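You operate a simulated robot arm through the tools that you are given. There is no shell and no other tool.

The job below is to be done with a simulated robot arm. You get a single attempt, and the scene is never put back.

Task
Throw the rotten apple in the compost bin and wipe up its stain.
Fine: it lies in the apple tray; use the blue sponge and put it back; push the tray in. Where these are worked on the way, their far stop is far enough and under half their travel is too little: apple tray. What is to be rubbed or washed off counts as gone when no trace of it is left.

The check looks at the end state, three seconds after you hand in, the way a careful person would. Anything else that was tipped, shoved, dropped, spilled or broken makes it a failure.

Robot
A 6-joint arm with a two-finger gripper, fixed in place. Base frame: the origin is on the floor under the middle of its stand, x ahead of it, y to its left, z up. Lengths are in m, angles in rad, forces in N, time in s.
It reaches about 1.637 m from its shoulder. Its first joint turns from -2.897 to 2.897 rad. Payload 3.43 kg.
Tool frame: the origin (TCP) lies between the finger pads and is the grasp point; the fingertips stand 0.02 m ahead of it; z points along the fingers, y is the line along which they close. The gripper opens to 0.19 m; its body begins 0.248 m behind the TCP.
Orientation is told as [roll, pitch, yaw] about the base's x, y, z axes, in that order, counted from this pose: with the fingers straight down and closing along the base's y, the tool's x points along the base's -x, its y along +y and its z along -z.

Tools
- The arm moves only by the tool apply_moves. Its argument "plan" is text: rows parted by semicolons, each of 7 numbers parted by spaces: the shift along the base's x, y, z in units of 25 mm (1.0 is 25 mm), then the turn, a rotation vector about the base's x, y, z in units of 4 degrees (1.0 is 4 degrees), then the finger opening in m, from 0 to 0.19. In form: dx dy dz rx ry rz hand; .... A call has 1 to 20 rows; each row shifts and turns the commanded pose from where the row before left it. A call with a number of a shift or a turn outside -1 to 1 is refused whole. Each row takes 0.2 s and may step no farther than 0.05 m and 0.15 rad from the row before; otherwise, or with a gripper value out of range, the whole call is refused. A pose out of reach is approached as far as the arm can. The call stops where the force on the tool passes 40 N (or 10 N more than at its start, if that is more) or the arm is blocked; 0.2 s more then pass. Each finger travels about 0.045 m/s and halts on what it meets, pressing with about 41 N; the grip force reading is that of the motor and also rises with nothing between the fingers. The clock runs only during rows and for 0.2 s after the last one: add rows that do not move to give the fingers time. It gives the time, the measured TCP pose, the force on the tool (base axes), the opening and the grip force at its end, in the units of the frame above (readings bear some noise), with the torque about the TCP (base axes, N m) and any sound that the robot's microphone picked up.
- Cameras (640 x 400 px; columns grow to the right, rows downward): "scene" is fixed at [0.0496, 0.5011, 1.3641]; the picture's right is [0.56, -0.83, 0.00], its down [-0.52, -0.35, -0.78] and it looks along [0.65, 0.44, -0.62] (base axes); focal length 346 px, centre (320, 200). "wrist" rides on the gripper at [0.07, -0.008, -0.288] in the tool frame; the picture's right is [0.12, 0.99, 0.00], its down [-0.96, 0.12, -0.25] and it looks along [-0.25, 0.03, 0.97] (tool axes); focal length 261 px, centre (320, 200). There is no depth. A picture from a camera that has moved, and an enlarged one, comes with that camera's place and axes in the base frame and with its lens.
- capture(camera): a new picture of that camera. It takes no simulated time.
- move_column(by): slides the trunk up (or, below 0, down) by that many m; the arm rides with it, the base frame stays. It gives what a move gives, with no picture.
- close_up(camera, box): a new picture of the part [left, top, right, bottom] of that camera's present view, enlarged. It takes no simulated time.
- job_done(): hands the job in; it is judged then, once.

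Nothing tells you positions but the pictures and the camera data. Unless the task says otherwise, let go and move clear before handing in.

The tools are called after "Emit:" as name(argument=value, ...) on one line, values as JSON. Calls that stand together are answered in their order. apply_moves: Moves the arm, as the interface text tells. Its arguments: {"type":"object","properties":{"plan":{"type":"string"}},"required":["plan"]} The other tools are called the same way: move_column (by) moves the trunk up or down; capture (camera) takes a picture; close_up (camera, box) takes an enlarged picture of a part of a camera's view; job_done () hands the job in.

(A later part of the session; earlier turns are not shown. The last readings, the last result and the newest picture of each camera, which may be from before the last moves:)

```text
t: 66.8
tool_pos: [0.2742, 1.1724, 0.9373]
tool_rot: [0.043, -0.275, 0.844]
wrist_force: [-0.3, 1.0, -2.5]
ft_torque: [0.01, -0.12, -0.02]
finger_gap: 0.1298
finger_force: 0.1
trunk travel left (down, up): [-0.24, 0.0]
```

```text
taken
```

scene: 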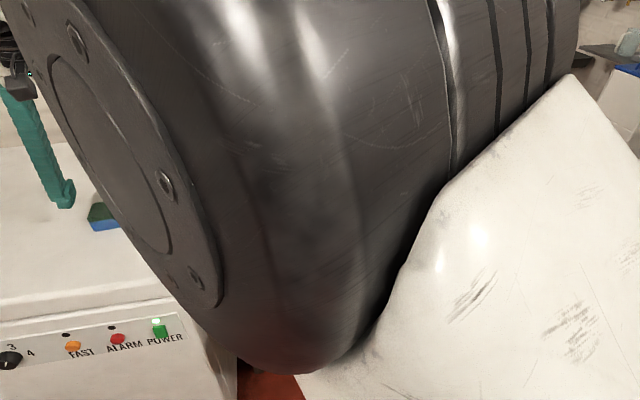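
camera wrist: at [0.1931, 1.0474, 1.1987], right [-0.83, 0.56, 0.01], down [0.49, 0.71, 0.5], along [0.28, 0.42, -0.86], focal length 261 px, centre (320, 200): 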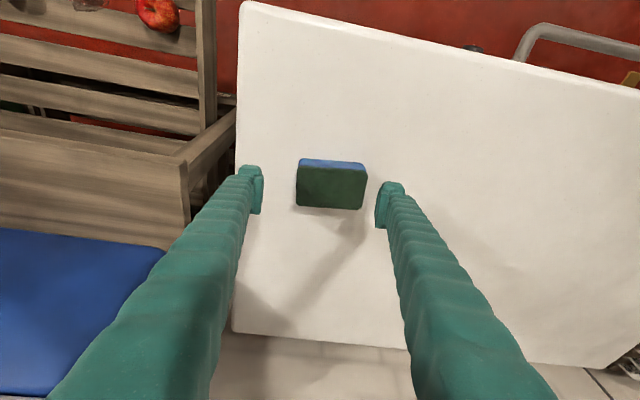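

The arm had been almost straight and was hunting near full stretch, and it has settled now. A larger tilt (about 25°) pulls the wrist in and gives margin, so I'll re-tilt there while backing off slightly.

Emit:
apply_moves(plan="-0.1 -0.4 0 0.336 -0.491 0 0.13; -0.1 -0.4 0 0.336 -0.491 0 0.13; -0.1 -0.4 0 0.336 -0.491 0 0.13; -0.1 -0.4 0 0.336 -0.491 0 0.13; 0 0 0 0 0 0 0.13")

Emit:
capture(camera="wrist")

Emit:
capture(camera="scene")

```text
t: 68.0
tool_pos: [0.2679, 1.1066, 0.9698]
tool_rot: [0.02, -0.459, 0.851]
wrist_force: [0.2, -0.5, 5.8]
ft_torque: [-0.49, 0.48, 0.01]
finger_gap: 0.1302
finger_force: 0.2
trunk travel left (down, up): [-0.24, 0.0]
```

```text
taken
camera wrist: at [0.1517, 0.9553, 1.1978], right [-0.82, 0.57, -0.03], down [0.41, 0.64, 0.65], along [0.39, 0.52, -0.76], focal length 261 px, centre (320, 200)
```

wrist: 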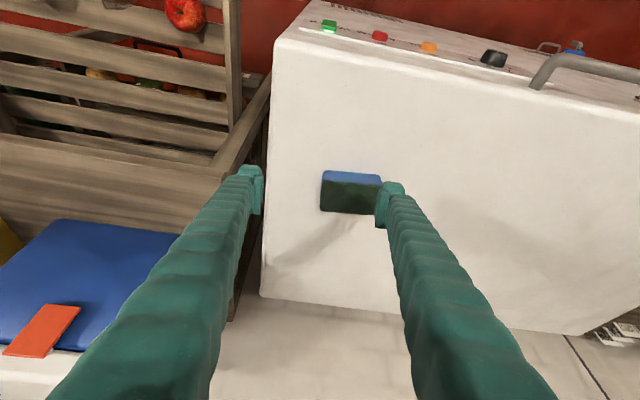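

```text
taken
```

scene: 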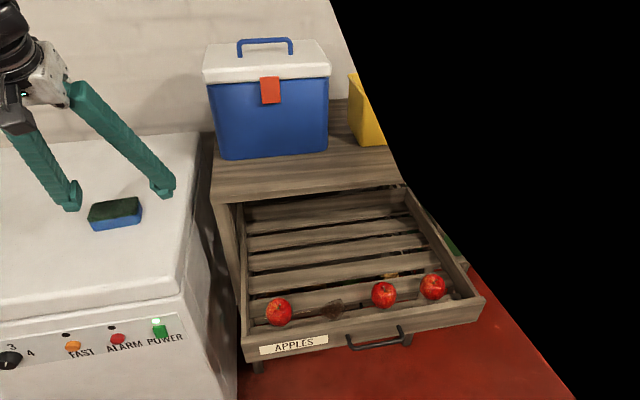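

Emit:
apply_moves(plan="0 0 0 0 0 0 0.13; 0 0 0 0 0 0 0.13")

Emit:
capture(camera="scene")

```text
t: 68.6
tool_pos: [0.2664, 1.1102, 0.9655]
tool_rot: [0.018, -0.458, 0.851]
wrist_force: [0.4, -0.2, 4.6]
ft_torque: [-0.21, 0.39, 0.08]
finger_gap: 0.1298
finger_force: 0.4
trunk travel left (down, up): [-0.24, 0.0]
```

```text
taken
```

scene: 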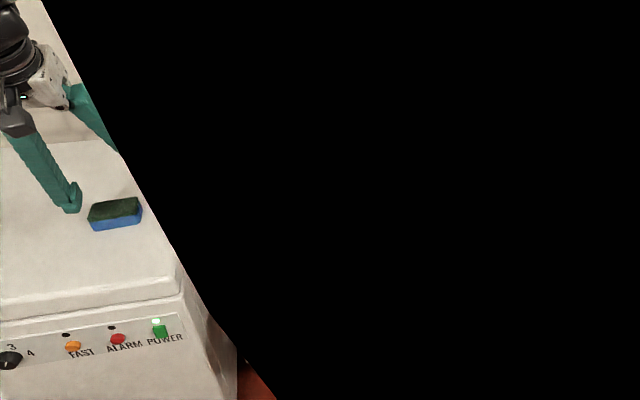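

Emit:
apply_moves(plan="0 0 0 0 0 0 0.13; 0 0 0 0 0 0 0.13; 0 0 0 0 0 0 0.13; 0 0 0 0 0 0 0.13; 0 0 0 0 0 0 0.13")

Emit:
capture(camera="scene")

Emit:
capture(camera="wrist")

```text
t: 69.8
tool_pos: [0.2654, 1.1161, 0.9526]
tool_rot: [0.009, -0.445, 0.858]
wrist_force: [0.4, 0.1, 0.7]
ft_torque: [0.0, -0.03, -0.01]
finger_gap: 0.13
finger_force: 0.0
trunk travel left (down, up): [-0.24, 0.0]
```

```text
taken
```

scene: 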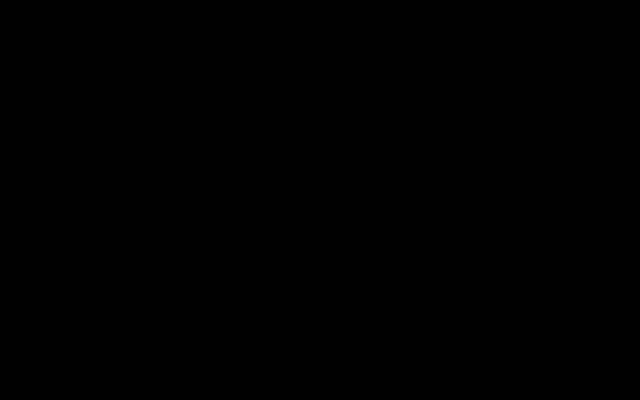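

```text
taken
camera wrist: at [0.1507, 0.9682, 1.1823], right [-0.82, 0.57, -0.04], down [0.41, 0.65, 0.64], along [0.39, 0.51, -0.77], focal length 261 px, centre (320, 200)
```

wrist: 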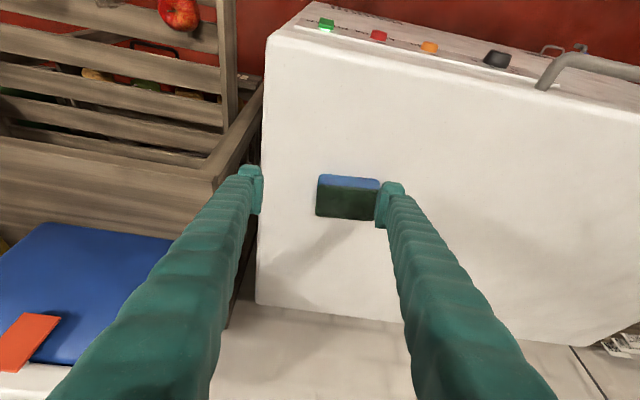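

Emit:
apply_moves(plan="0 0 0 0 0 0 0.13; 0 0 0 0 0 0 0.13; 0 0 0 0 0 0 0.13; 0 0 0 0 0 0 0.13; 0 0 0 0 0 0 0.13; 0 0 0 0 0 0 0.13")

Emit:
capture(camera="scene")

```text
t: 71.2
tool_pos: [0.2651, 1.1154, 0.9522]
tool_rot: [0.01, -0.447, 0.857]
wrist_force: [-0.3, -0.5, 0.3]
ft_torque: [-0.02, 0.0, 0.02]
finger_gap: 0.1302
finger_force: 0.1
trunk travel left (down, up): [-0.24, 0.0]
```

```text
taken
```

scene: 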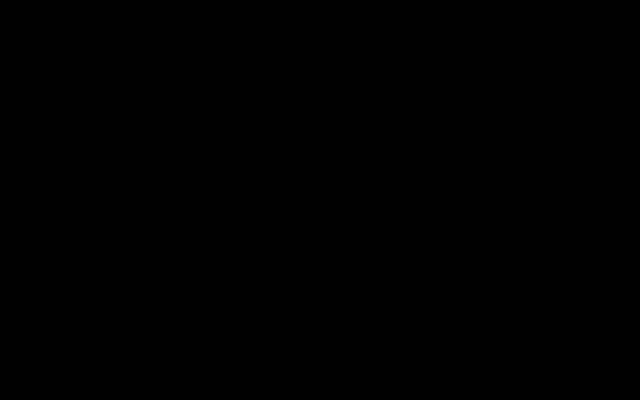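

The arm is stable now with the elbow bent. I'll move over the sponge in small steps at this tilt.

Emit:
apply_moves(plan="0.07 0.55 -0.2 0 0 0 0.13; 0.07 0.55 -0.2 0 0 0 0.13; 0.07 0.55 -0.2 0 0 0 0.13; 0.07 0.55 -0.2 0 0 0 0.13; 0.07 0.55 -0.2 0 0 0 0.13; 0 0 0 0 0 0 0.13; 0 0 0 0 0 0 0.13")

Emit:
capture(camera="wrist")

Emit:
capture(camera="scene")

```text
t: 72.8
tool_pos: [0.2738, 1.1869, 0.928]
tool_rot: [0.011, -0.447, 0.856]
wrist_force: [1.3, 0.4, 0.3]
ft_torque: [-0.01, 0.0, 0.04]
finger_gap: 0.1302
finger_force: 0.0
trunk travel left (down, up): [-0.24, 0.0]
```

```text
taken
camera wrist: at [0.1593, 1.037, 1.158], right [-0.82, 0.57, -0.04], down [0.41, 0.65, 0.64], along [0.39, 0.51, -0.77], focal length 261 px, centre (320, 200)
```

wrist: 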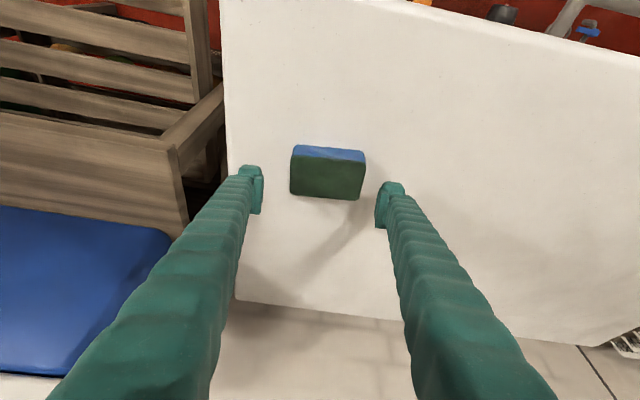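

```text
taken
```

scene: 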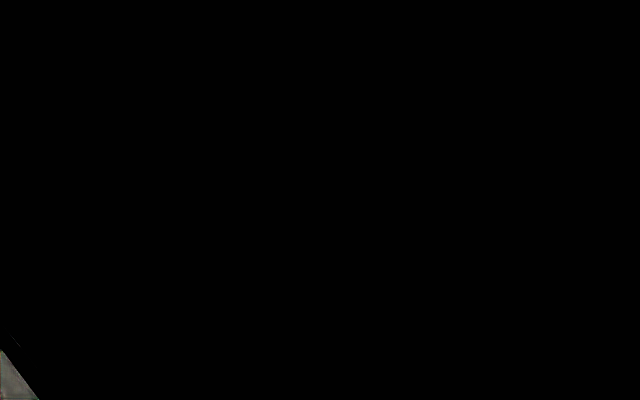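

Tracking is good again. I'll reduce the tilt a little (to about 18°) so the pads meet the sponge ends more squarely, and centre on (0.274, 1.197).

Emit:
apply_moves(plan="0 0.1 -0.2 -0.36 0.3125 0 0.13; 0 0.1 -0.2 -0.36 0.3125 0 0.13; 0 0.1 -0.2 -0.36 0.3125 0 0.13; 0 0.1 -0.2 -0.36 0.3125 0 0.13; 0 0 0 0 0 0 0.13; 0 0 0 0 0 0 0.13; 0 0 0 0 0 0 0.13")

Emit:
capture(camera="wrist")

Emit:
close_up(camera="wrist", box=[230, 120, 410, 240])

```text
t: 74.4
tool_pos: [0.2751, 1.1954, 0.9074]
tool_rot: [0.011, -0.312, 0.856]
wrist_force: [0.2, 0.1, -0.4]
ft_torque: [0.03, -0.01, 0.03]
finger_gap: 0.1298
finger_force: 0.1
trunk travel left (down, up): [-0.24, 0.0]
```

```text
taken
camera wrist: at [0.1803, 1.0715, 1.1604], right [-0.83, 0.56, -0.03], down [0.46, 0.71, 0.53], along [0.32, 0.43, -0.85], focal length 261 px, centre (320, 200)
```

wrist: 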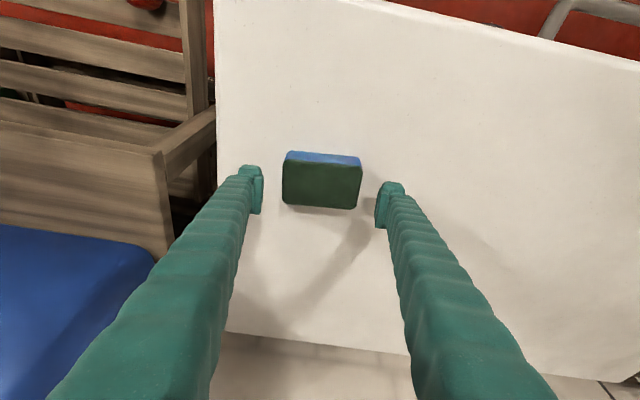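

```text
3.33 times, centred on (320, 180) of wrist
camera zoom: at [0.1803, 1.0715, 1.1604], right [-0.83, 0.56, -0.03], down [0.46, 0.71, 0.53], along [0.32, 0.43, -0.85], focal length 869 px, centre (320, 267)
```

zoom: 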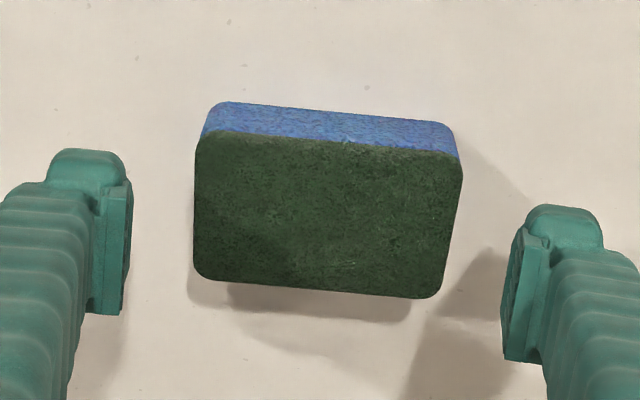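

Emit:
apply_moves(plan="-0.03 0.02 -0.3 0 0 0 0.13; -0.03 0.02 -0.3 0 0 0 0.13; -0.03 0.02 -0.3 0 0 0 0.13; -0.03 0.02 -0.26 0 0 0 0.13; 0 0 0 0 0 0 0.13; 0 0 0 0 0 0 0.13")

Emit:
capture(camera="wrist")

Emit:
close_up(camera="wrist", box=[230, 120, 410, 240])

```text
t: 75.8
tool_pos: [0.2714, 1.1979, 0.8793]
tool_rot: [0.01, -0.312, 0.856]
wrist_force: [0.1, -1.5, -0.1]
ft_torque: [0.0, -0.01, 0.01]
finger_gap: 0.1298
finger_force: 0.0
trunk travel left (down, up): [-0.24, 0.0]
```

```text
taken
camera wrist: at [0.1773, 1.074, 1.132], right [-0.83, 0.56, -0.03], down [0.46, 0.71, 0.53], along [0.32, 0.43, -0.85], focal length 261 px, centre (320, 200)
```

wrist: 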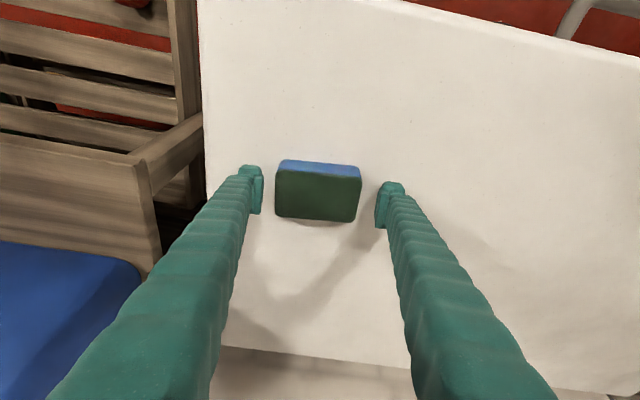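

```text
3.33 times, centred on (320, 180) of wrist
camera zoom: at [0.1773, 1.074, 1.132], right [-0.83, 0.56, -0.03], down [0.46, 0.71, 0.53], along [0.32, 0.43, -0.85], focal length 869 px, centre (320, 267)
```

zoom: 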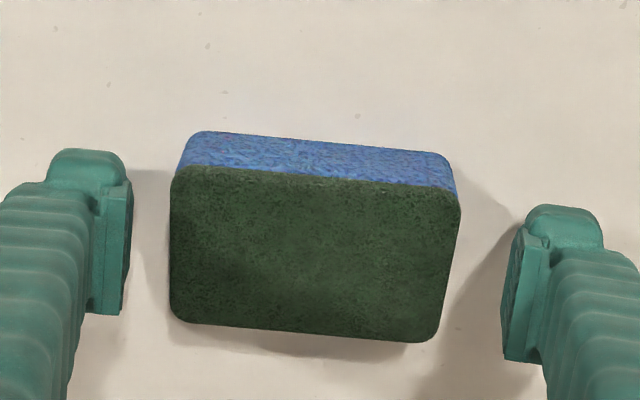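

The sponge is centred between the pads with about 7 mm clearance beneath the fingertips. Closing on it.

Emit:
apply_moves(plan="0 0 0 0 0 0 0.08; 0 0 0 0 0 0 0.08; 0 0 0 0 0 0 0.08; 0 0 0 0 0 0 0.08; 0 0 0 0 0 0 0.08")

Emit:
close_up(camera="wrist", box=[230, 120, 410, 240])

```text
t: 77.0
tool_pos: [0.2714, 1.1972, 0.88]
tool_rot: [0.01, -0.312, 0.857]
wrist_force: [-0.2, -0.3, 0.9]
ft_torque: [0.04, 0.03, -0.02]
finger_gap: 0.0917
finger_force: 40.9
trunk travel left (down, up): [-0.24, 0.0]
```

```text
3.33 times, centred on (320, 180) of wrist
camera zoom: at [0.1773, 1.0739, 1.1321], right [-0.83, 0.56, -0.03], down [0.46, 0.71, 0.53], along [0.32, 0.43, -0.85], focal length 869 px, centre (320, 267)
```

zoom: 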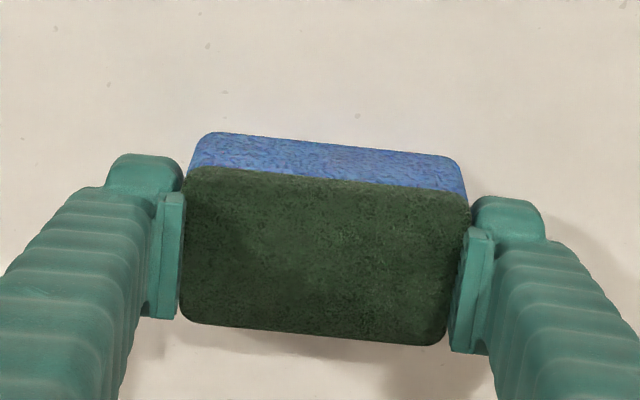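

The sponge is gripped at 92 mm. I'll note this pose for putting it back (0.2714, 1.1972, 0.880, tilt 0.312, yaw 0.857), then lift and retreat.

Emit:
apply_moves(plan="0 0 0.4 0 0 0 0.08; 0 0 0.6 0 0 0 0.08; -0.5 -0.5 0.6 0 0 0 0.08; -0.8 -0.8 0.4 0 0 0 0.08; -0.8 -0.8 0.2 0 0 0 0.08; -0.8 -0.8 0 0 0 0 0.08; -0.8 -0.8 0 0 0 0 0.08; -0.8 -0.8 0 0 0 0 0.08; 0 0 0 0 0 0 0.08")

Emit:
capture(camera="wrist")

Emit:
capture(camera="scene")

```text
t: 79.0
tool_pos: [0.1589, 1.0858, 0.9349]
tool_rot: [0.01, -0.313, 0.858]
wrist_force: [-0.3, -0.5, 0.9]
ft_torque: [0.03, -0.02, 0.01]
finger_gap: 0.0913
finger_force: 41.2
trunk travel left (down, up): [-0.24, 0.0]
```

```text
taken
camera wrist: at [0.0648, 0.9617, 1.1872], right [-0.83, 0.56, -0.03], down [0.46, 0.71, 0.53], along [0.32, 0.43, -0.85], focal length 261 px, centre (320, 200)
```

wrist: 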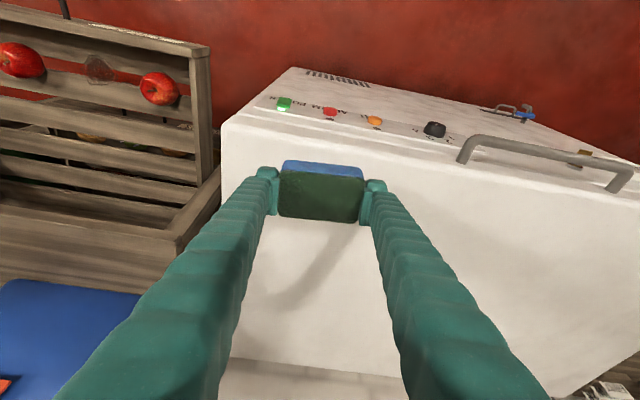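

```text
taken
```

scene: 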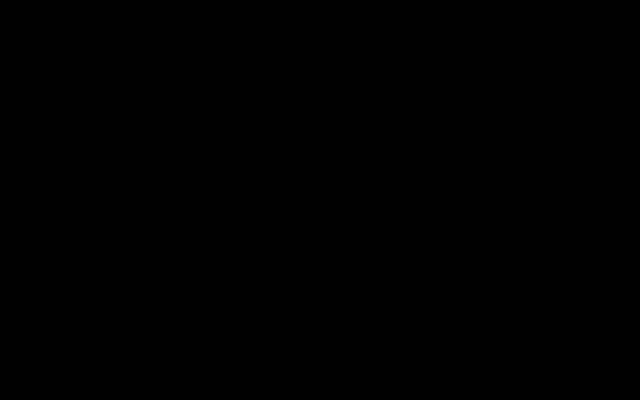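

Emit:
apply_moves(plan="0.998 -0.998 0 0 0 -0.08 0.08; 0.998 -0.998 0 0 0 -0.08 0.08; 0.998 -0.998 0 0 0 -0.08 0.08; 0.998 -0.998 0 0 0 -0.08 0.08; 0.998 -0.998 0 0 0 -0.08 0.08; 0.998 -0.998 0 0 0 -0.08 0.08; 0.998 -0.998 0 0 0 -0.08 0.08; 0.998 -0.998 0 0 0 -0.08 0.08; 0.998 -0.998 0 0 0 -0.08 0.08; 0.998 -0.998 0 0 0 -0.08 0.08; 0.998 -0.998 0 0 0 -0.08 0.08; 0.998 -0.998 0 0 0 -0.08 0.08; 0.998 -0.998 0 0 0 -0.08 0.08; 0 0 0 0 0 0 0.08")

Emit:
capture(camera="wrist")

Emit:
capture(camera="scene")

```text
t: 82.0
tool_pos: [0.4832, 0.7617, 0.9333]
tool_rot: [0.01, -0.313, 0.784]
wrist_force: [0.1, -0.1, 0.3]
ft_torque: [-0.01, 0.01, -0.03]
finger_gap: 0.0916
finger_force: 40.7
trunk travel left (down, up): [-0.24, 0.0]
```

```text
taken
camera wrist: at [0.3809, 0.6433, 1.1861], right [-0.78, 0.62, -0.03], down [0.51, 0.67, 0.53], along [0.35, 0.4, -0.85], focal length 261 px, centre (320, 200)
```

wrist: 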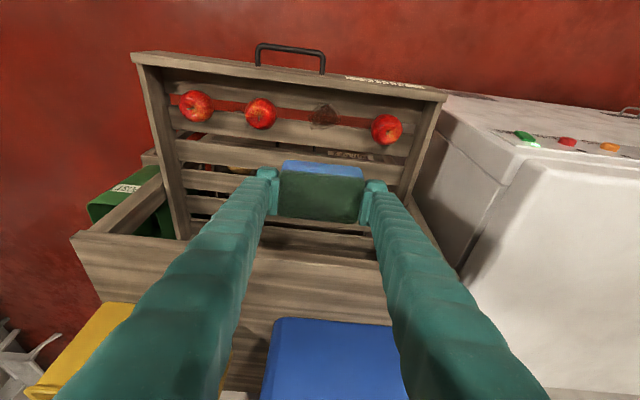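

```text
taken
```

scene: 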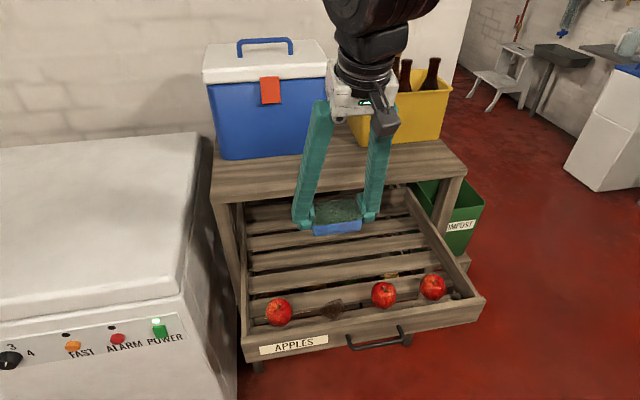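

The sponge is held flat over the tray. I'll lower the trunk to bring it close, then line up on the stain.

Emit:
move_column(by=-0.175)

Emit:
apply_moves(plan="-0.118 -0.116 -0.4 0 0 0 0.08; -0.118 -0.116 -0.4 0 0 0 0.08; 0 0 -0.4 0 0 0 0.08; 0 0 0 0 0 0 0.08")

Emit:
capture(camera="wrist")

Emit:
close_up(camera="scene", box=[240, 210, 440, 350])

```text
t: 84.0
tool_pos: [0.4827, 0.7603, 0.7586]
tool_rot: [0.011, -0.312, 0.783]
wrist_force: [-0.6, 0.8, -0.9]
ft_torque: [-0.02, 0.02, 0.01]
finger_gap: 0.0916
finger_force: 41.2
trunk travel left (down, up): [-0.065, 0.175]
```

```text
t: 85.0
tool_pos: [0.4773, 0.7549, 0.729]
tool_rot: [0.01, -0.313, 0.783]
wrist_force: [-0.5, 1.2, 0.1]
ft_torque: [0.01, 0.0, 0.02]
finger_gap: 0.0913
finger_force: 41.4
trunk travel left (down, up): [-0.065, 0.175]
```

```text
taken
camera wrist: at [0.3752, 0.6375, 0.9813], right [-0.78, 0.62, -0.03], down [0.51, 0.67, 0.53], along [0.35, 0.4, -0.85], focal length 261 px, centre (320, 200)
```

wrist: 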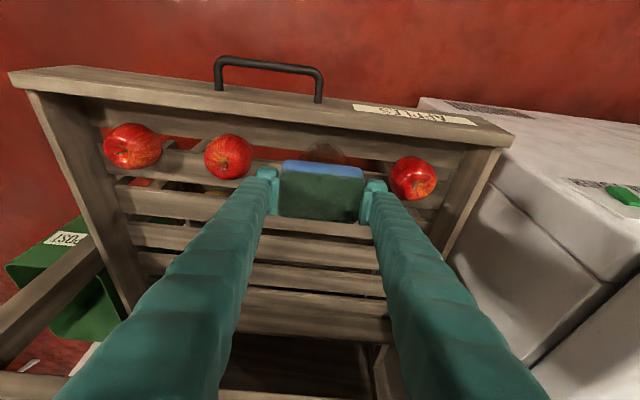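

```text
2.86 times, centred on (340, 280) of scene
camera zoom: at [0.0496, 0.5011, 1.3641], right [0.56, -0.83, 0.0], down [-0.52, -0.35, -0.78], along [0.65, 0.44, -0.62], focal length 989 px, centre (263, -29)
```

zoom: 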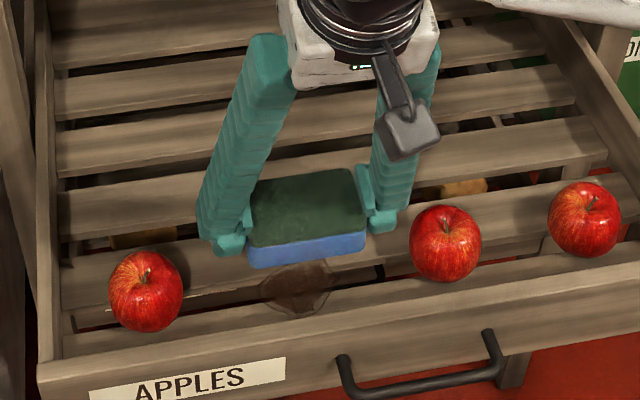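

Emit:
apply_moves(plan="0 0 -0.9 0 0 0 0.08; 0 0 -0.9 0 0 0 0.08; 0 0 -0.9 0 0 0 0.08; 0 0 0 0 0 0 0.08")

Emit:
close_up(camera="scene", box=[240, 230, 440, 350])

Emit:
capture(camera="wrist")

```text
t: 86.0
tool_pos: [0.4763, 0.7548, 0.6606]
tool_rot: [0.009, -0.313, 0.783]
wrist_force: [-0.3, 0.1, 0.6]
ft_torque: [0.02, 0.01, 0.01]
finger_gap: 0.0915
finger_force: 40.9
trunk travel left (down, up): [-0.065, 0.175]
```

```text
3.20 times, centred on (340, 290) of scene
camera zoom: at [0.0496, 0.5011, 1.3641], right [0.56, -0.83, 0.0], down [-0.52, -0.35, -0.78], along [0.65, 0.44, -0.62], focal length 1108 px, centre (256, -88)
```

zoom: 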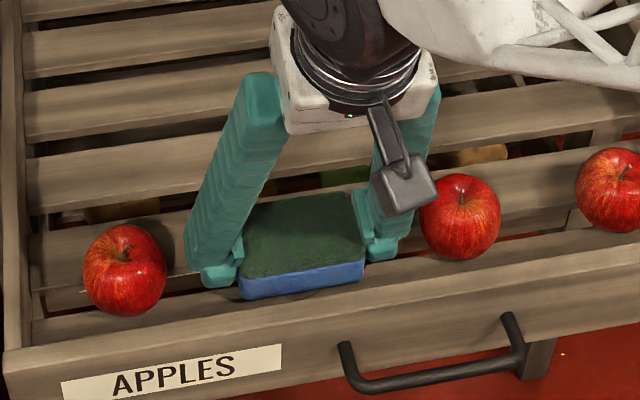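

```text
taken
camera wrist: at [0.3745, 0.6377, 0.9132], right [-0.78, 0.62, -0.03], down [0.51, 0.67, 0.53], along [0.35, 0.4, -0.85], focal length 261 px, centre (320, 200)
```

wrist: 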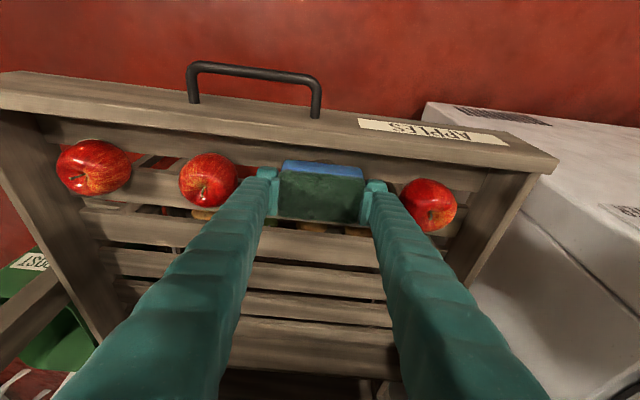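

Emit:
apply_moves(plan="0 0 -0.1 0 0 0 0.08; 0 0 -0.1 0 0 0 0.08; 0 0 -0.1 0 0 0 0.08; 0 0 0 0 0 0 0.08")

```text
t: 87.0
tool_pos: [0.4772, 0.7534, 0.6533]
tool_rot: [0.01, -0.313, 0.784]
wrist_force: [-0.2, 0.6, -0.6]
ft_torque: [0.0, -0.01, -0.01]
finger_gap: 0.0911
finger_force: 41.1
trunk travel left (down, up): [-0.065, 0.175]
```

Emit:
apply_moves(plan="0 0 -0.1 0 0 0 0.08; 0 0 -0.1 0 0 0 0.08; 0 0 0 0 0 0 0.08")

```text
t: 87.8
tool_pos: [0.4781, 0.754, 0.6503]
tool_rot: [0.012, -0.319, 0.784]
wrist_force: [1.3, 1.1, 32.6]
ft_torque: [-0.65, 0.25, -0.02]
finger_gap: 0.0915
finger_force: 41.0
trunk travel left (down, up): [-0.065, 0.175]
```

Contact is found at z≈0.651. I'll ease the pressure a little and rub back and forth across the stain.

Emit:
apply_moves(plan="0 0 0.05 0 0 0 0.08; 0.2 0.2 0 0 0 0 0.08; 0.2 0.2 0 0 0 0 0.08; -0.2 -0.2 0 0 0 0 0.08; -0.2 -0.2 0 0 0 0 0.08; -0.2 -0.2 0 0 0 0 0.08; -0.2 -0.2 0 0 0 0 0.08; 0.2 0.2 0 0 0 0 0.08; 0.2 0.2 0 0 0 0 0.08; 0.2 0.2 0 0 0 0 0.08; 0.2 0.2 0 0 0 0 0.08; -0.2 -0.2 0 0 0 0 0.08; -0.2 -0.2 0 0 0 0 0.08")

Emit:
close_up(camera="scene", box=[240, 230, 440, 350])

```text
t: 90.6
tool_pos: [0.4785, 0.7544, 0.65]
tool_rot: [0.01, -0.313, 0.783]
wrist_force: [0.7, 1.2, 23.2]
ft_torque: [-0.11, 0.11, 0.01]
finger_gap: 0.0914
finger_force: 41.4
trunk travel left (down, up): [-0.065, 0.175]
```

```text
3.20 times, centred on (340, 290) of scene
camera zoom: at [0.0496, 0.5011, 1.3641], right [0.56, -0.83, 0.0], down [-0.52, -0.35, -0.78], along [0.65, 0.44, -0.62], focal length 1108 px, centre (256, -88)
```

zoom: 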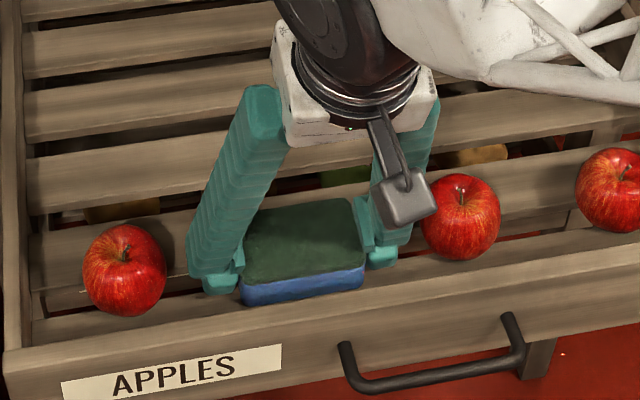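

Emit:
apply_moves(plan="0.15 -0.15 0 0 0 0 0.08; 0.2 0.2 0 0 0 0 0.08; 0.25 0.25 0 0 0 0 0.08; -0.25 -0.25 0 0 0 0 0.08; -0.2 -0.2 0 0 0 0 0.08; -0.2 -0.2 0 0 0 0 0.08; -0.2 -0.2 0 0 0 0 0.08; 0.2 0.2 0 0 0 0 0.08; 0.2 0.2 0 0 0 0 0.08; -0.15 0.15 0 0 0 0 0.08; -0.15 0.15 0 0 0 0 0.08; 0.2 0.2 0 0 0 0 0.08; 0.25 0.25 0 0 0 0 0.08; -0.25 -0.25 0 0 0 0 0.08; -0.2 -0.2 0 0 0 0 0.08; -0.2 -0.2 0 0 0 0 0.08; -0.2 -0.2 0 0 0 0 0.08; 0.2 0.2 0 0 0 0 0.08; 0.2 0.2 0 0 0 0 0.08; 0.15 -0.15 0 0 0 0 0.08")

Emit:
apply_moves(plan="0 0 0.5 0 0 0 0.08; 0 0 1 0 0 0 0.08; 0 0 1 0 0 0 0.08; 0.6 0.6 0.3 0 0 0 0.08; 0.6 0.6 0 0 0 0 0.08; 0.6 0.6 0 0 0 0 0.08")

Emit:
close_up(camera="scene", box=[240, 230, 440, 350])

Emit:
close_up(camera="scene", box=[300, 270, 380, 330])

```text
t: 94.8
tool_pos: [0.4772, 0.7548, 0.65]
tool_rot: [0.011, -0.313, 0.783]
wrist_force: [-2.0, 3.0, 6.2]
ft_torque: [0.02, 0.14, -0.03]
finger_gap: 0.0919
finger_force: 41.0
trunk travel left (down, up): [-0.065, 0.175]
```

```text
t: 96.2
tool_pos: [0.522, 0.8001, 0.7202]
tool_rot: [0.009, -0.312, 0.785]
wrist_force: [-0.2, 0.2, 0.7]
ft_torque: [0.0, -0.02, -0.03]
finger_gap: 0.0915
finger_force: 41.1
trunk travel left (down, up): [-0.065, 0.175]
```

```text
3.20 times, centred on (340, 290) of scene
camera zoom: at [0.0496, 0.5011, 1.3641], right [0.56, -0.83, 0.0], down [-0.52, -0.35, -0.78], along [0.65, 0.44, -0.62], focal length 1108 px, centre (256, -88)
```

zoom: 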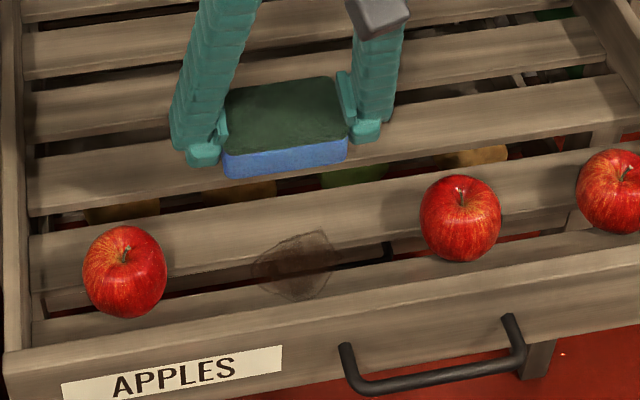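

```text
6.67 times, centred on (340, 300) of scene
camera zoom: at [0.0496, 0.5011, 1.3641], right [0.56, -0.83, 0.0], down [-0.52, -0.35, -0.78], along [0.65, 0.44, -0.62], focal length 2308 px, centre (187, -467)
```

zoom: 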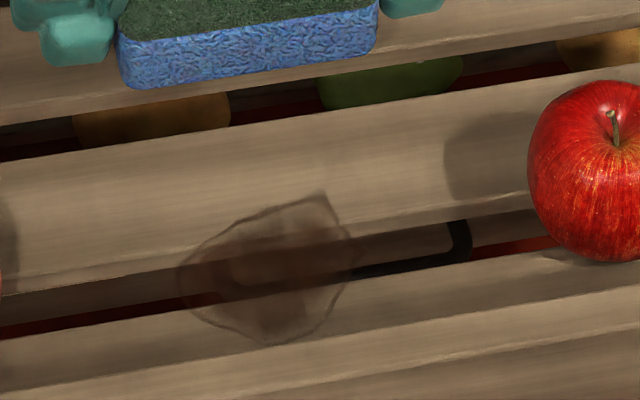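

The stain is fainter but not gone, so it needs more rubbing. Going back down for more strokes.

Emit:
apply_moves(plan="-0.6 -0.6 0 0 0 0 0.08; -0.6 -0.6 0 0 0 0 0.08; -0.6 -0.6 0 0 0 0 0.08; 0 0 -0.9 0 0 0 0.08; 0 0 -0.9 0 0 0 0.08; 0 0 -0.8 0 0 0 0.08; 0 0 -0.2 0 0 0 0.08; 0 0 0 0 0 0 0.08")

```text
t: 98.0
tool_pos: [0.4774, 0.7534, 0.6512]
tool_rot: [0.012, -0.313, 0.785]
wrist_force: [0.1, 0.6, 3.0]
ft_torque: [-0.09, 0.02, -0.01]
finger_gap: 0.0919
finger_force: 41.2
trunk travel left (down, up): [-0.065, 0.175]
```

Emit:
apply_moves(plan="0 0 -0.06 0 0 0 0.08; 0.45 0.45 0 0 0 0 0.08; -0.45 -0.45 0 0 0 0 0.08; -0.4 -0.4 0 0 0 0 0.08; 0.4 0.4 0 0 0 0 0.08; 0.45 0.45 0 0 0 0 0.08; -0.45 -0.45 0 0 0 0 0.08; -0.4 -0.4 0 0 0 0 0.08; 0.55 0.25 0 0 0 0 0.08; 0.45 0.45 0 0 0 0 0.08; -0.45 -0.45 0 0 0 0 0.08; -0.4 -0.4 0 0 0 0 0.08; 0.4 0.4 0 0 0 0 0.08; 0.3 0.6 0 0 0 0 0.08; -0.6 -0.3 0 0 0 0 0.08; -0.4 -0.4 0 0 0 0 0.08; 0.4 0.4 0 0 0 0 0.08; 0.45 0.45 0 0 0 0 0.08; -0.45 -0.45 0 0 0 0 0.08; 0.15 -0.15 0 0 0 0 0.08")

Emit:
close_up(camera="scene", box=[240, 230, 440, 350])

```text
t: 101.0
tool_pos: [0.4849, 0.7661, 0.6488]
tool_rot: [0.007, -0.315, 0.791]
wrist_force: [5.1, -3.1, 11.0]
ft_torque: [-0.01, 0.19, 0.08]
finger_gap: 0.0917
finger_force: 40.8
trunk travel left (down, up): [-0.065, 0.175]
stopped in row 15: the force on the tool passed its limit at 45 N (the readings are from after the stop); the commanded pose is now the measured one
```

```text
3.20 times, centred on (340, 290) of scene
camera zoom: at [0.0496, 0.5011, 1.3641], right [0.56, -0.83, 0.0], down [-0.52, -0.35, -0.78], along [0.65, 0.44, -0.62], focal length 1108 px, centre (256, -88)
```

zoom: 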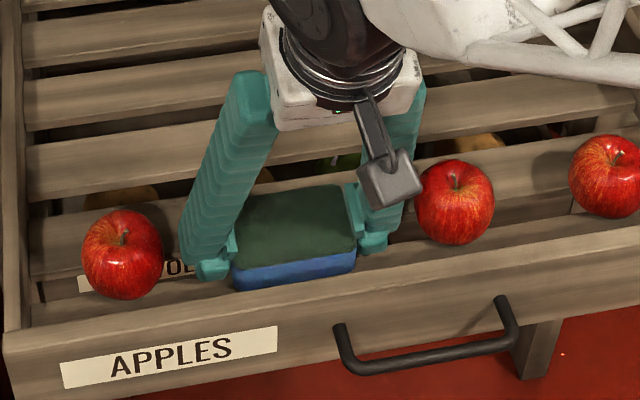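

The free-sliding tray drags along with front-to-back strokes (it has crept in about 16 mm), so those strokes hardly rub. Strokes sideways along the row can't move the tray, so I'll rub that way within the gap between the apples.

Emit:
apply_moves(plan="0 0 0.4 0 0 0 0.08; -0.04 -0.23 0 0 0 0 0.08; 0 0 -0.36 0 0 0 0.08; 0 0 -0.06 0 0 0 0.08; 0.3 -0.3 0 0 0 0 0.08; -0.3 0.3 0 0 0 0 0.08; -0.3 0.3 0 0 0 0 0.08; 0.3 -0.3 0 0 0 0 0.08")

Emit:
close_up(camera="scene", box=[240, 230, 440, 350])

```text
t: 102.8
tool_pos: [0.4832, 0.7597, 0.6485]
tool_rot: [0.009, -0.314, 0.788]
wrist_force: [-10.1, 9.0, 16.8]
ft_torque: [-0.03, 0.32, -0.11]
finger_gap: 0.0916
finger_force: 41.4
trunk travel left (down, up): [-0.065, 0.175]
```

```text
3.20 times, centred on (340, 290) of scene
camera zoom: at [0.0496, 0.5011, 1.3641], right [0.56, -0.83, 0.0], down [-0.52, -0.35, -0.78], along [0.65, 0.44, -0.62], focal length 1108 px, centre (256, -88)
```

zoom: 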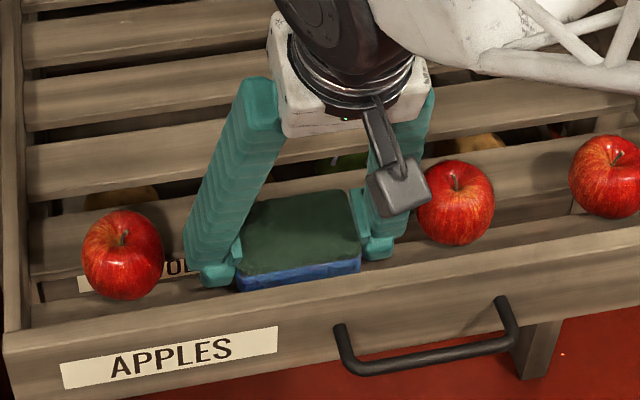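

Sideways rubbing gives real friction and the tray stays put. Continuing with more strokes.

Emit:
apply_moves(plan="0.32 -0.32 0 0 0 0 0.08; -0.32 0.32 0 0 0 0 0.08; -0.32 0.32 0 0 0 0 0.08; 0.32 -0.32 0 0 0 0 0.08; 0.32 -0.32 0 0 0 0 0.08; -0.32 0.32 0 0 0 0 0.08; -0.32 0.32 0 0 0 0 0.08; 0.32 -0.32 0 0 0 0 0.08; 0.32 -0.32 0 0 0 0 0.08; -0.32 0.32 0 0 0 0 0.08; -0.32 0.32 0 0 0 0 0.08; 0.32 -0.32 0 0 0 0 0.08; 0.32 -0.32 0 0 0 0 0.08; -0.32 0.32 0 0 0 0 0.08; -0.32 0.32 0 0 0 0 0.08; 0.32 -0.32 0 0 0 0 0.08; 0.32 -0.32 0 0 0 0 0.08; -0.32 0.32 0 0 0 0 0.08; -0.32 0.32 0 0 0 0 0.08; 0.32 -0.32 0 0 0 0 0.08")

Emit:
close_up(camera="scene", box=[240, 230, 440, 350])

```text
t: 107.0
tool_pos: [0.4834, 0.7599, 0.6479]
tool_rot: [0.009, -0.315, 0.79]
wrist_force: [-9.8, 7.6, 16.5]
ft_torque: [-0.03, 0.21, -0.09]
finger_gap: 0.0917
finger_force: 41.1
trunk travel left (down, up): [-0.065, 0.175]
```

```text
3.20 times, centred on (340, 290) of scene
camera zoom: at [0.0496, 0.5011, 1.3641], right [0.56, -0.83, 0.0], down [-0.52, -0.35, -0.78], along [0.65, 0.44, -0.62], focal length 1108 px, centre (256, -88)
```

zoom: 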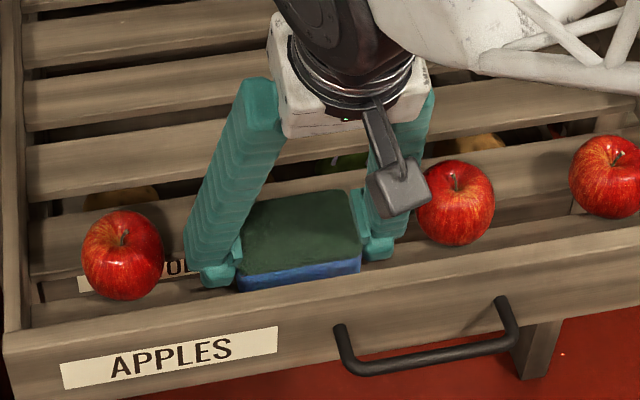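

Emit:
apply_moves(plan="0 0 0.5 0 0 0 0.08; 0 0 1 0 0 0 0.08; 0 0 1 0 0 0 0.08; 0.6 0.6 0.3 0 0 0 0.08; 0.6 0.6 0 0 0 0 0.08; 0.6 0.6 0 0 0 0 0.08")

Emit:
close_up(camera="scene", box=[300, 260, 380, 320])

Emit:
close_up(camera="scene", box=[240, 230, 440, 350])

```text
t: 108.4
tool_pos: [0.5308, 0.8064, 0.7183]
tool_rot: [0.01, -0.314, 0.788]
wrist_force: [0.1, -0.7, 0.3]
ft_torque: [0.01, -0.01, 0.01]
finger_gap: 0.0919
finger_force: 41.0
trunk travel left (down, up): [-0.065, 0.175]
```

```text
6.67 times, centred on (340, 290) of scene
camera zoom: at [0.0496, 0.5011, 1.3641], right [0.56, -0.83, 0.0], down [-0.52, -0.35, -0.78], along [0.65, 0.44, -0.62], focal length 2308 px, centre (187, -400)
```

zoom: 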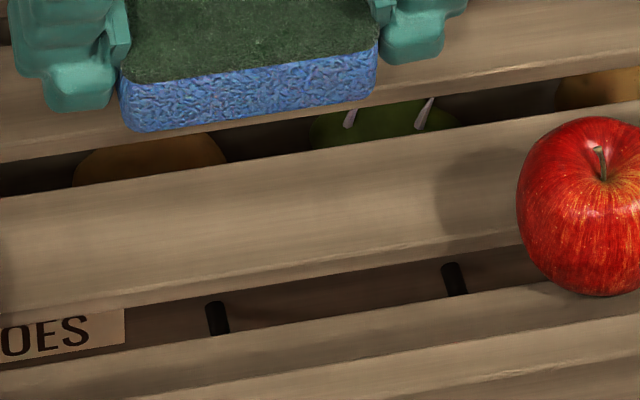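

```text
3.20 times, centred on (340, 290) of scene
camera zoom: at [0.0496, 0.5011, 1.3641], right [0.56, -0.83, 0.0], down [-0.52, -0.35, -0.78], along [0.65, 0.44, -0.62], focal length 1108 px, centre (256, -88)
```

zoom: 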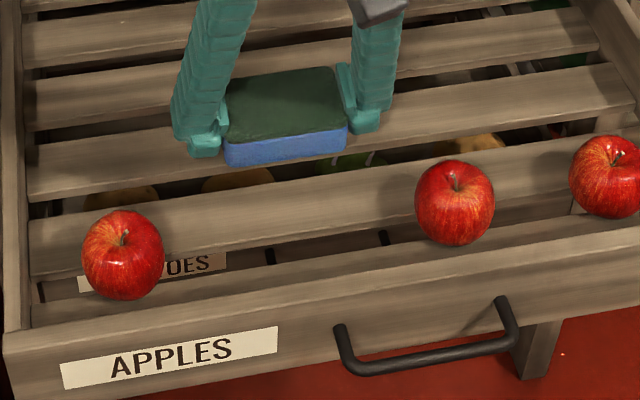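

Emit:
close_up(camera="scene", box=[312, 282, 352, 312])

Emit:
capture(camera="wrist")

Emit:
close_up(camera="wrist", box=[230, 90, 420, 210])

```text
13.33 times, centred on (332, 297) of scene
camera zoom: at [0.0496, 0.5011, 1.3641], right [0.56, -0.83, 0.0], down [-0.52, -0.35, -0.78], along [0.65, 0.44, -0.62], focal length 4615 px, centre (160, -1093)
```

zoom: 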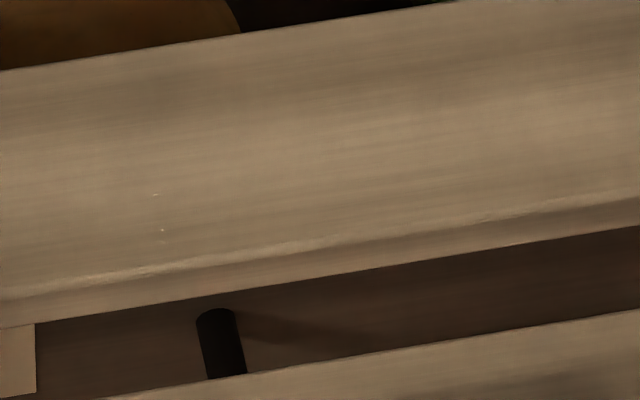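

```text
taken
camera wrist: at [0.4279, 0.688, 0.9714], right [-0.78, 0.62, -0.03], down [0.51, 0.67, 0.53], along [0.35, 0.4, -0.85], focal length 261 px, centre (320, 200)
```

wrist: 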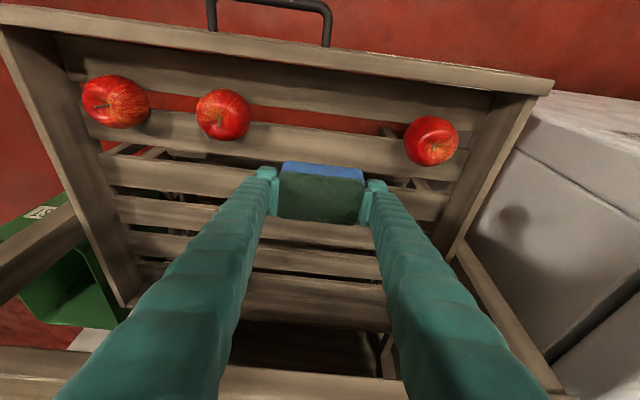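

```text
3.33 times, centred on (325, 150) of wrist
camera zoom: at [0.4279, 0.688, 0.9714], right [-0.78, 0.62, -0.03], down [0.51, 0.67, 0.53], along [0.35, 0.4, -0.85], focal length 869 px, centre (303, 367)
```

zoom: 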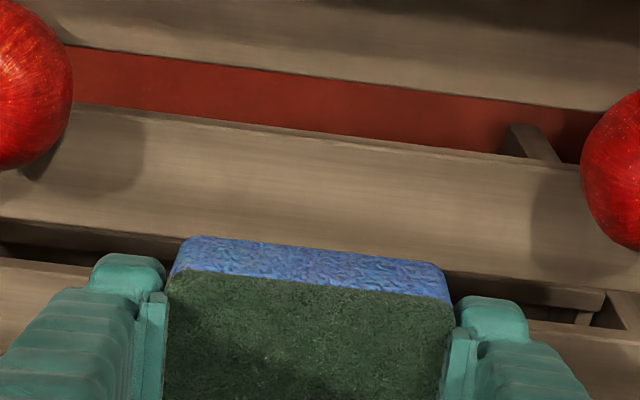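

Emit:
close_up(camera="scene", box=[305, 292, 360, 328])

Emit:
close_up(camera="scene", box=[230, 240, 500, 390])

```text
11.11 times, centred on (332, 310) of scene
camera zoom: at [0.0496, 0.5011, 1.3641], right [0.56, -0.83, 0.0], down [-0.52, -0.35, -0.78], along [0.65, 0.44, -0.62], focal length 3846 px, centre (181, -1022)
```

zoom: 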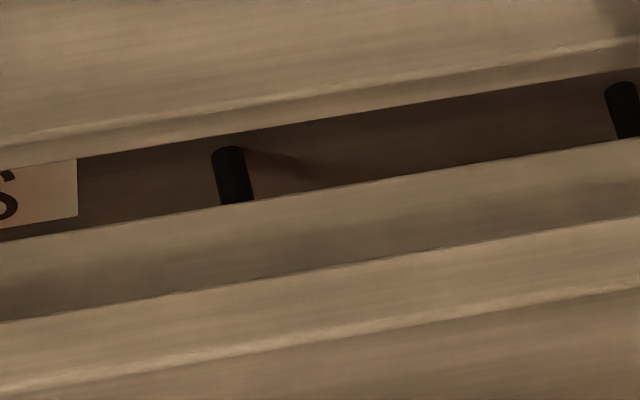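

```text
2.37 times, centred on (365, 315) of scene
camera zoom: at [0.0496, 0.5011, 1.3641], right [0.56, -0.83, 0.0], down [-0.52, -0.35, -0.78], along [0.65, 0.44, -0.62], focal length 820 px, centre (213, -73)
```

zoom: 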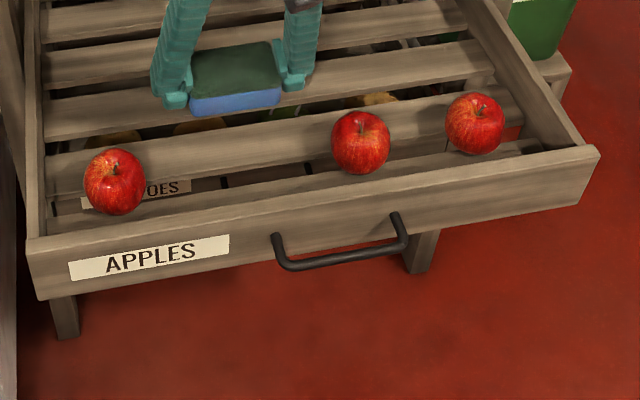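

No trace of the stain remains on the slats. Now I'll take the sponge back: retreat from the rack, raise the trunk, and retrace the path to the freezer.

Emit:
apply_moves(plan="-0.62 -0.62 0.3 0 0 0 0.08; -0.62 -0.62 0.3 0 0 0 0.08; -0.62 -0.62 0.1 0 0 0 0.08; 0 0 0 0 0 0 0.08")

Emit:
move_column(by=0.175)

Emit:
apply_moves(plan="-0.998 0.998 0 0 0 0.075 0.08; -0.998 0.998 0 0 0 0.075 0.08; -0.998 0.998 0 0 0 0.075 0.08; -0.998 0.998 0 0 0 0.075 0.08; -0.998 0.998 0 0 0 0.075 0.08; -0.998 0.998 0 0 0 0.075 0.08; -0.998 0.998 0 0 0 0.075 0.08; -0.998 0.998 0 0 0 0.075 0.08; -0.998 0.998 0 0 0 0.075 0.08; -0.998 0.998 0 0 0 0.075 0.08; -0.998 0.998 0 0 0 0.075 0.08; -0.998 0.998 0 0 0 0.075 0.08; -0.998 0.998 0 0 0 0.075 0.08; 0 0 0 0 0 0 0.08; 0 0 0 0 0 0 0.08")

Emit:
capture(camera="wrist")

```text
t: 109.4
tool_pos: [0.4835, 0.7577, 0.7352]
tool_rot: [0.007, -0.314, 0.788]
wrist_force: [0.0, 0.2, 1.0]
ft_torque: [-0.01, 0.02, -0.02]
finger_gap: 0.0918
finger_force: 40.5
trunk travel left (down, up): [-0.065, 0.175]
```

```text
t: 111.4
tool_pos: [0.4847, 0.7574, 0.9098]
tool_rot: [0.006, -0.313, 0.789]
wrist_force: [-0.6, 0.2, -0.2]
ft_torque: [-0.03, -0.04, -0.05]
finger_gap: 0.0917
finger_force: 41.2
trunk travel left (down, up): [-0.24, 0.0]
```

```text
t: 114.6
tool_pos: [0.1599, 1.0813, 0.9108]
tool_rot: [0.008, -0.315, 0.857]
wrist_force: [0.1, -0.2, -0.6]
ft_torque: [-0.01, 0.01, -0.02]
finger_gap: 0.0917
finger_force: 40.9
trunk travel left (down, up): [-0.24, 0.0]
```

```text
taken
camera wrist: at [0.0653, 0.9586, 1.163], right [-0.83, 0.56, -0.03], down [0.46, 0.71, 0.53], along [0.32, 0.43, -0.85], focal length 261 px, centre (320, 200)
```

wrist: 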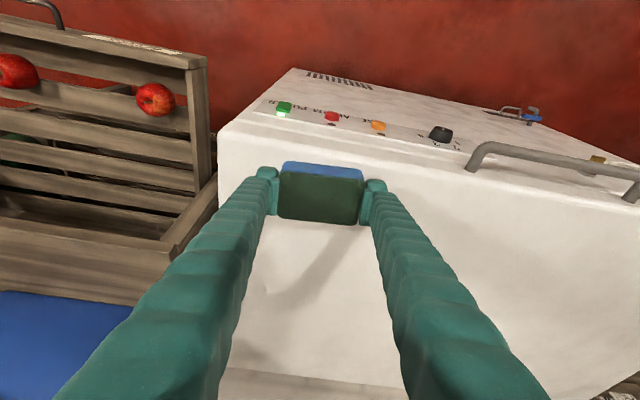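

Emit:
apply_moves(plan="0.743 0.773 0 0 0 0 0.08; 0.743 0.773 0 0 0 0 0.08; 0.743 0.773 0 0 0 0 0.08; 0.743 0.773 0 0 0 0 0.08; 0.743 0.773 0 0 0 0 0.08; 0.743 0.773 0 0 0 0 0.08; 0 0 0 0 0 0 0.08; 0 0 0 0 0 0 0.08")

Emit:
apply_moves(plan="0 0 -0.3 0 0 0 0.08; 0 0 -0.3 0 0 0 0.08; 0 0 -0.3 0 0 0 0.08; 0 0 -0.1 0 0 0 0.08; 0 0 0 0 0 0 0.08; 0 0 0 0 0 0 0.08")

Emit:
capture(camera="wrist")

```text
t: 116.4
tool_pos: [0.2718, 1.1951, 0.9156]
tool_rot: [0.011, -0.315, 0.853]
wrist_force: [-0.1, -0.2, 0.3]
ft_torque: [0.07, 0.03, 0.02]
finger_gap: 0.0914
finger_force: 41.1
trunk travel left (down, up): [-0.24, 0.0]
```

```text
t: 117.8
tool_pos: [0.2708, 1.1985, 0.8839]
tool_rot: [0.007, -0.312, 0.854]
wrist_force: [0.0, 0.4, -0.1]
ft_torque: [0.03, -0.02, 0.06]
finger_gap: 0.0919
finger_force: 41.0
trunk travel left (down, up): [-0.24, 0.0]
```

```text
taken
camera wrist: at [0.1767, 1.075, 1.1375], right [-0.83, 0.56, -0.03], down [0.46, 0.71, 0.53], along [0.32, 0.43, -0.85], focal length 261 px, centre (320, 200)
```

wrist: 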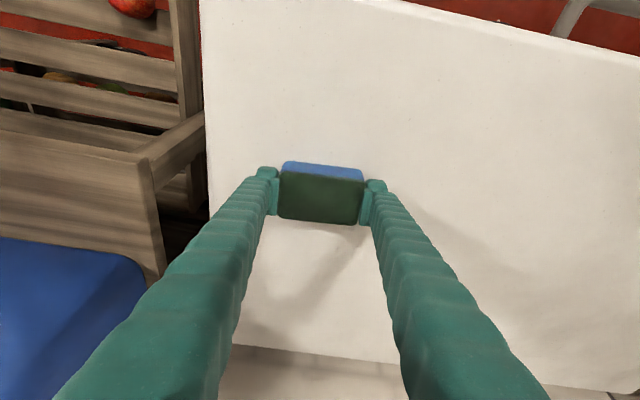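

Emit:
apply_moves(plan="0.02 -0.04 -0.06 0 0 0 0.08; 0 0 -0.06 0 0 0 0.08; 0 0 0 0 0 0 0.08")

```text
t: 118.6
tool_pos: [0.2725, 1.1969, 0.8815]
tool_rot: [0.008, -0.314, 0.854]
wrist_force: [0.1, 0.8, 0.2]
ft_torque: [0.01, 0.02, -0.01]
finger_gap: 0.0914
finger_force: 40.7
trunk travel left (down, up): [-0.24, 0.0]
```

Emit:
apply_moves(plan="0 0 -0.06 0 0 0 0.08; 0 0 -0.04 0 0 0 0.08; 0 0 0 0 0 0 0.08")

```text
t: 119.4
tool_pos: [0.2719, 1.1983, 0.8785]
tool_rot: [0.007, -0.311, 0.857]
wrist_force: [0.5, -0.2, 0.2]
ft_torque: [0.0, -0.01, 0.01]
finger_gap: 0.0914
finger_force: 41.0
trunk travel left (down, up): [-0.24, 0.0]
```

Emit:
apply_moves(plan="0 0 -0.05 0 0 0 0.08; 0 0 -0.05 0 0 0 0.08; 0 0 0 0 0 0 0.08")

```text
t: 120.2
tool_pos: [0.2721, 1.1967, 0.8769]
tool_rot: [0.01, -0.314, 0.856]
wrist_force: [0.6, 0.2, 3.4]
ft_torque: [-0.09, 0.06, -0.04]
finger_gap: 0.0915
finger_force: 40.7
trunk travel left (down, up): [-0.24, 0.0]
```

Contact with the freezer top: the sponge is down where it lay. Releasing.

Emit:
apply_moves(plan="0 0 0 0 0 0 0.13; 0 0 0 0 0 0 0.13; 0 0 0 0 0 0 0.13; 0 0 0 0 0 0 0.13")

Emit:
capture(camera="wrist")

```text
t: 121.2
tool_pos: [0.2721, 1.1961, 0.8759]
tool_rot: [0.006, -0.312, 0.854]
wrist_force: [0.0, 0.4, -0.2]
ft_torque: [-0.01, 0.0, 0.02]
finger_gap: 0.1303
finger_force: 0.1
trunk travel left (down, up): [-0.24, 0.0]
```

```text
taken
camera wrist: at [0.1772, 1.0735, 1.1296], right [-0.83, 0.56, -0.03], down [0.46, 0.71, 0.53], along [0.32, 0.43, -0.85], focal length 261 px, centre (320, 200)
```

wrist: 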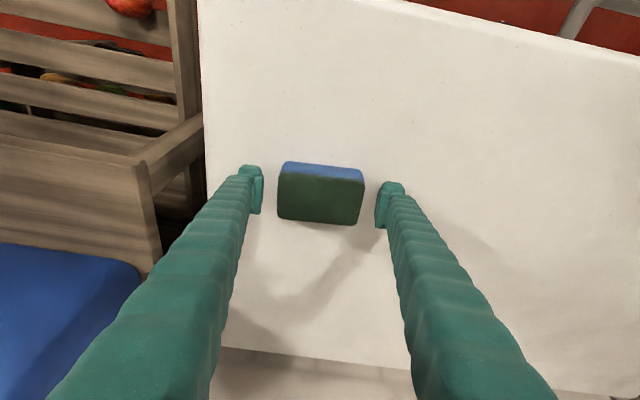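

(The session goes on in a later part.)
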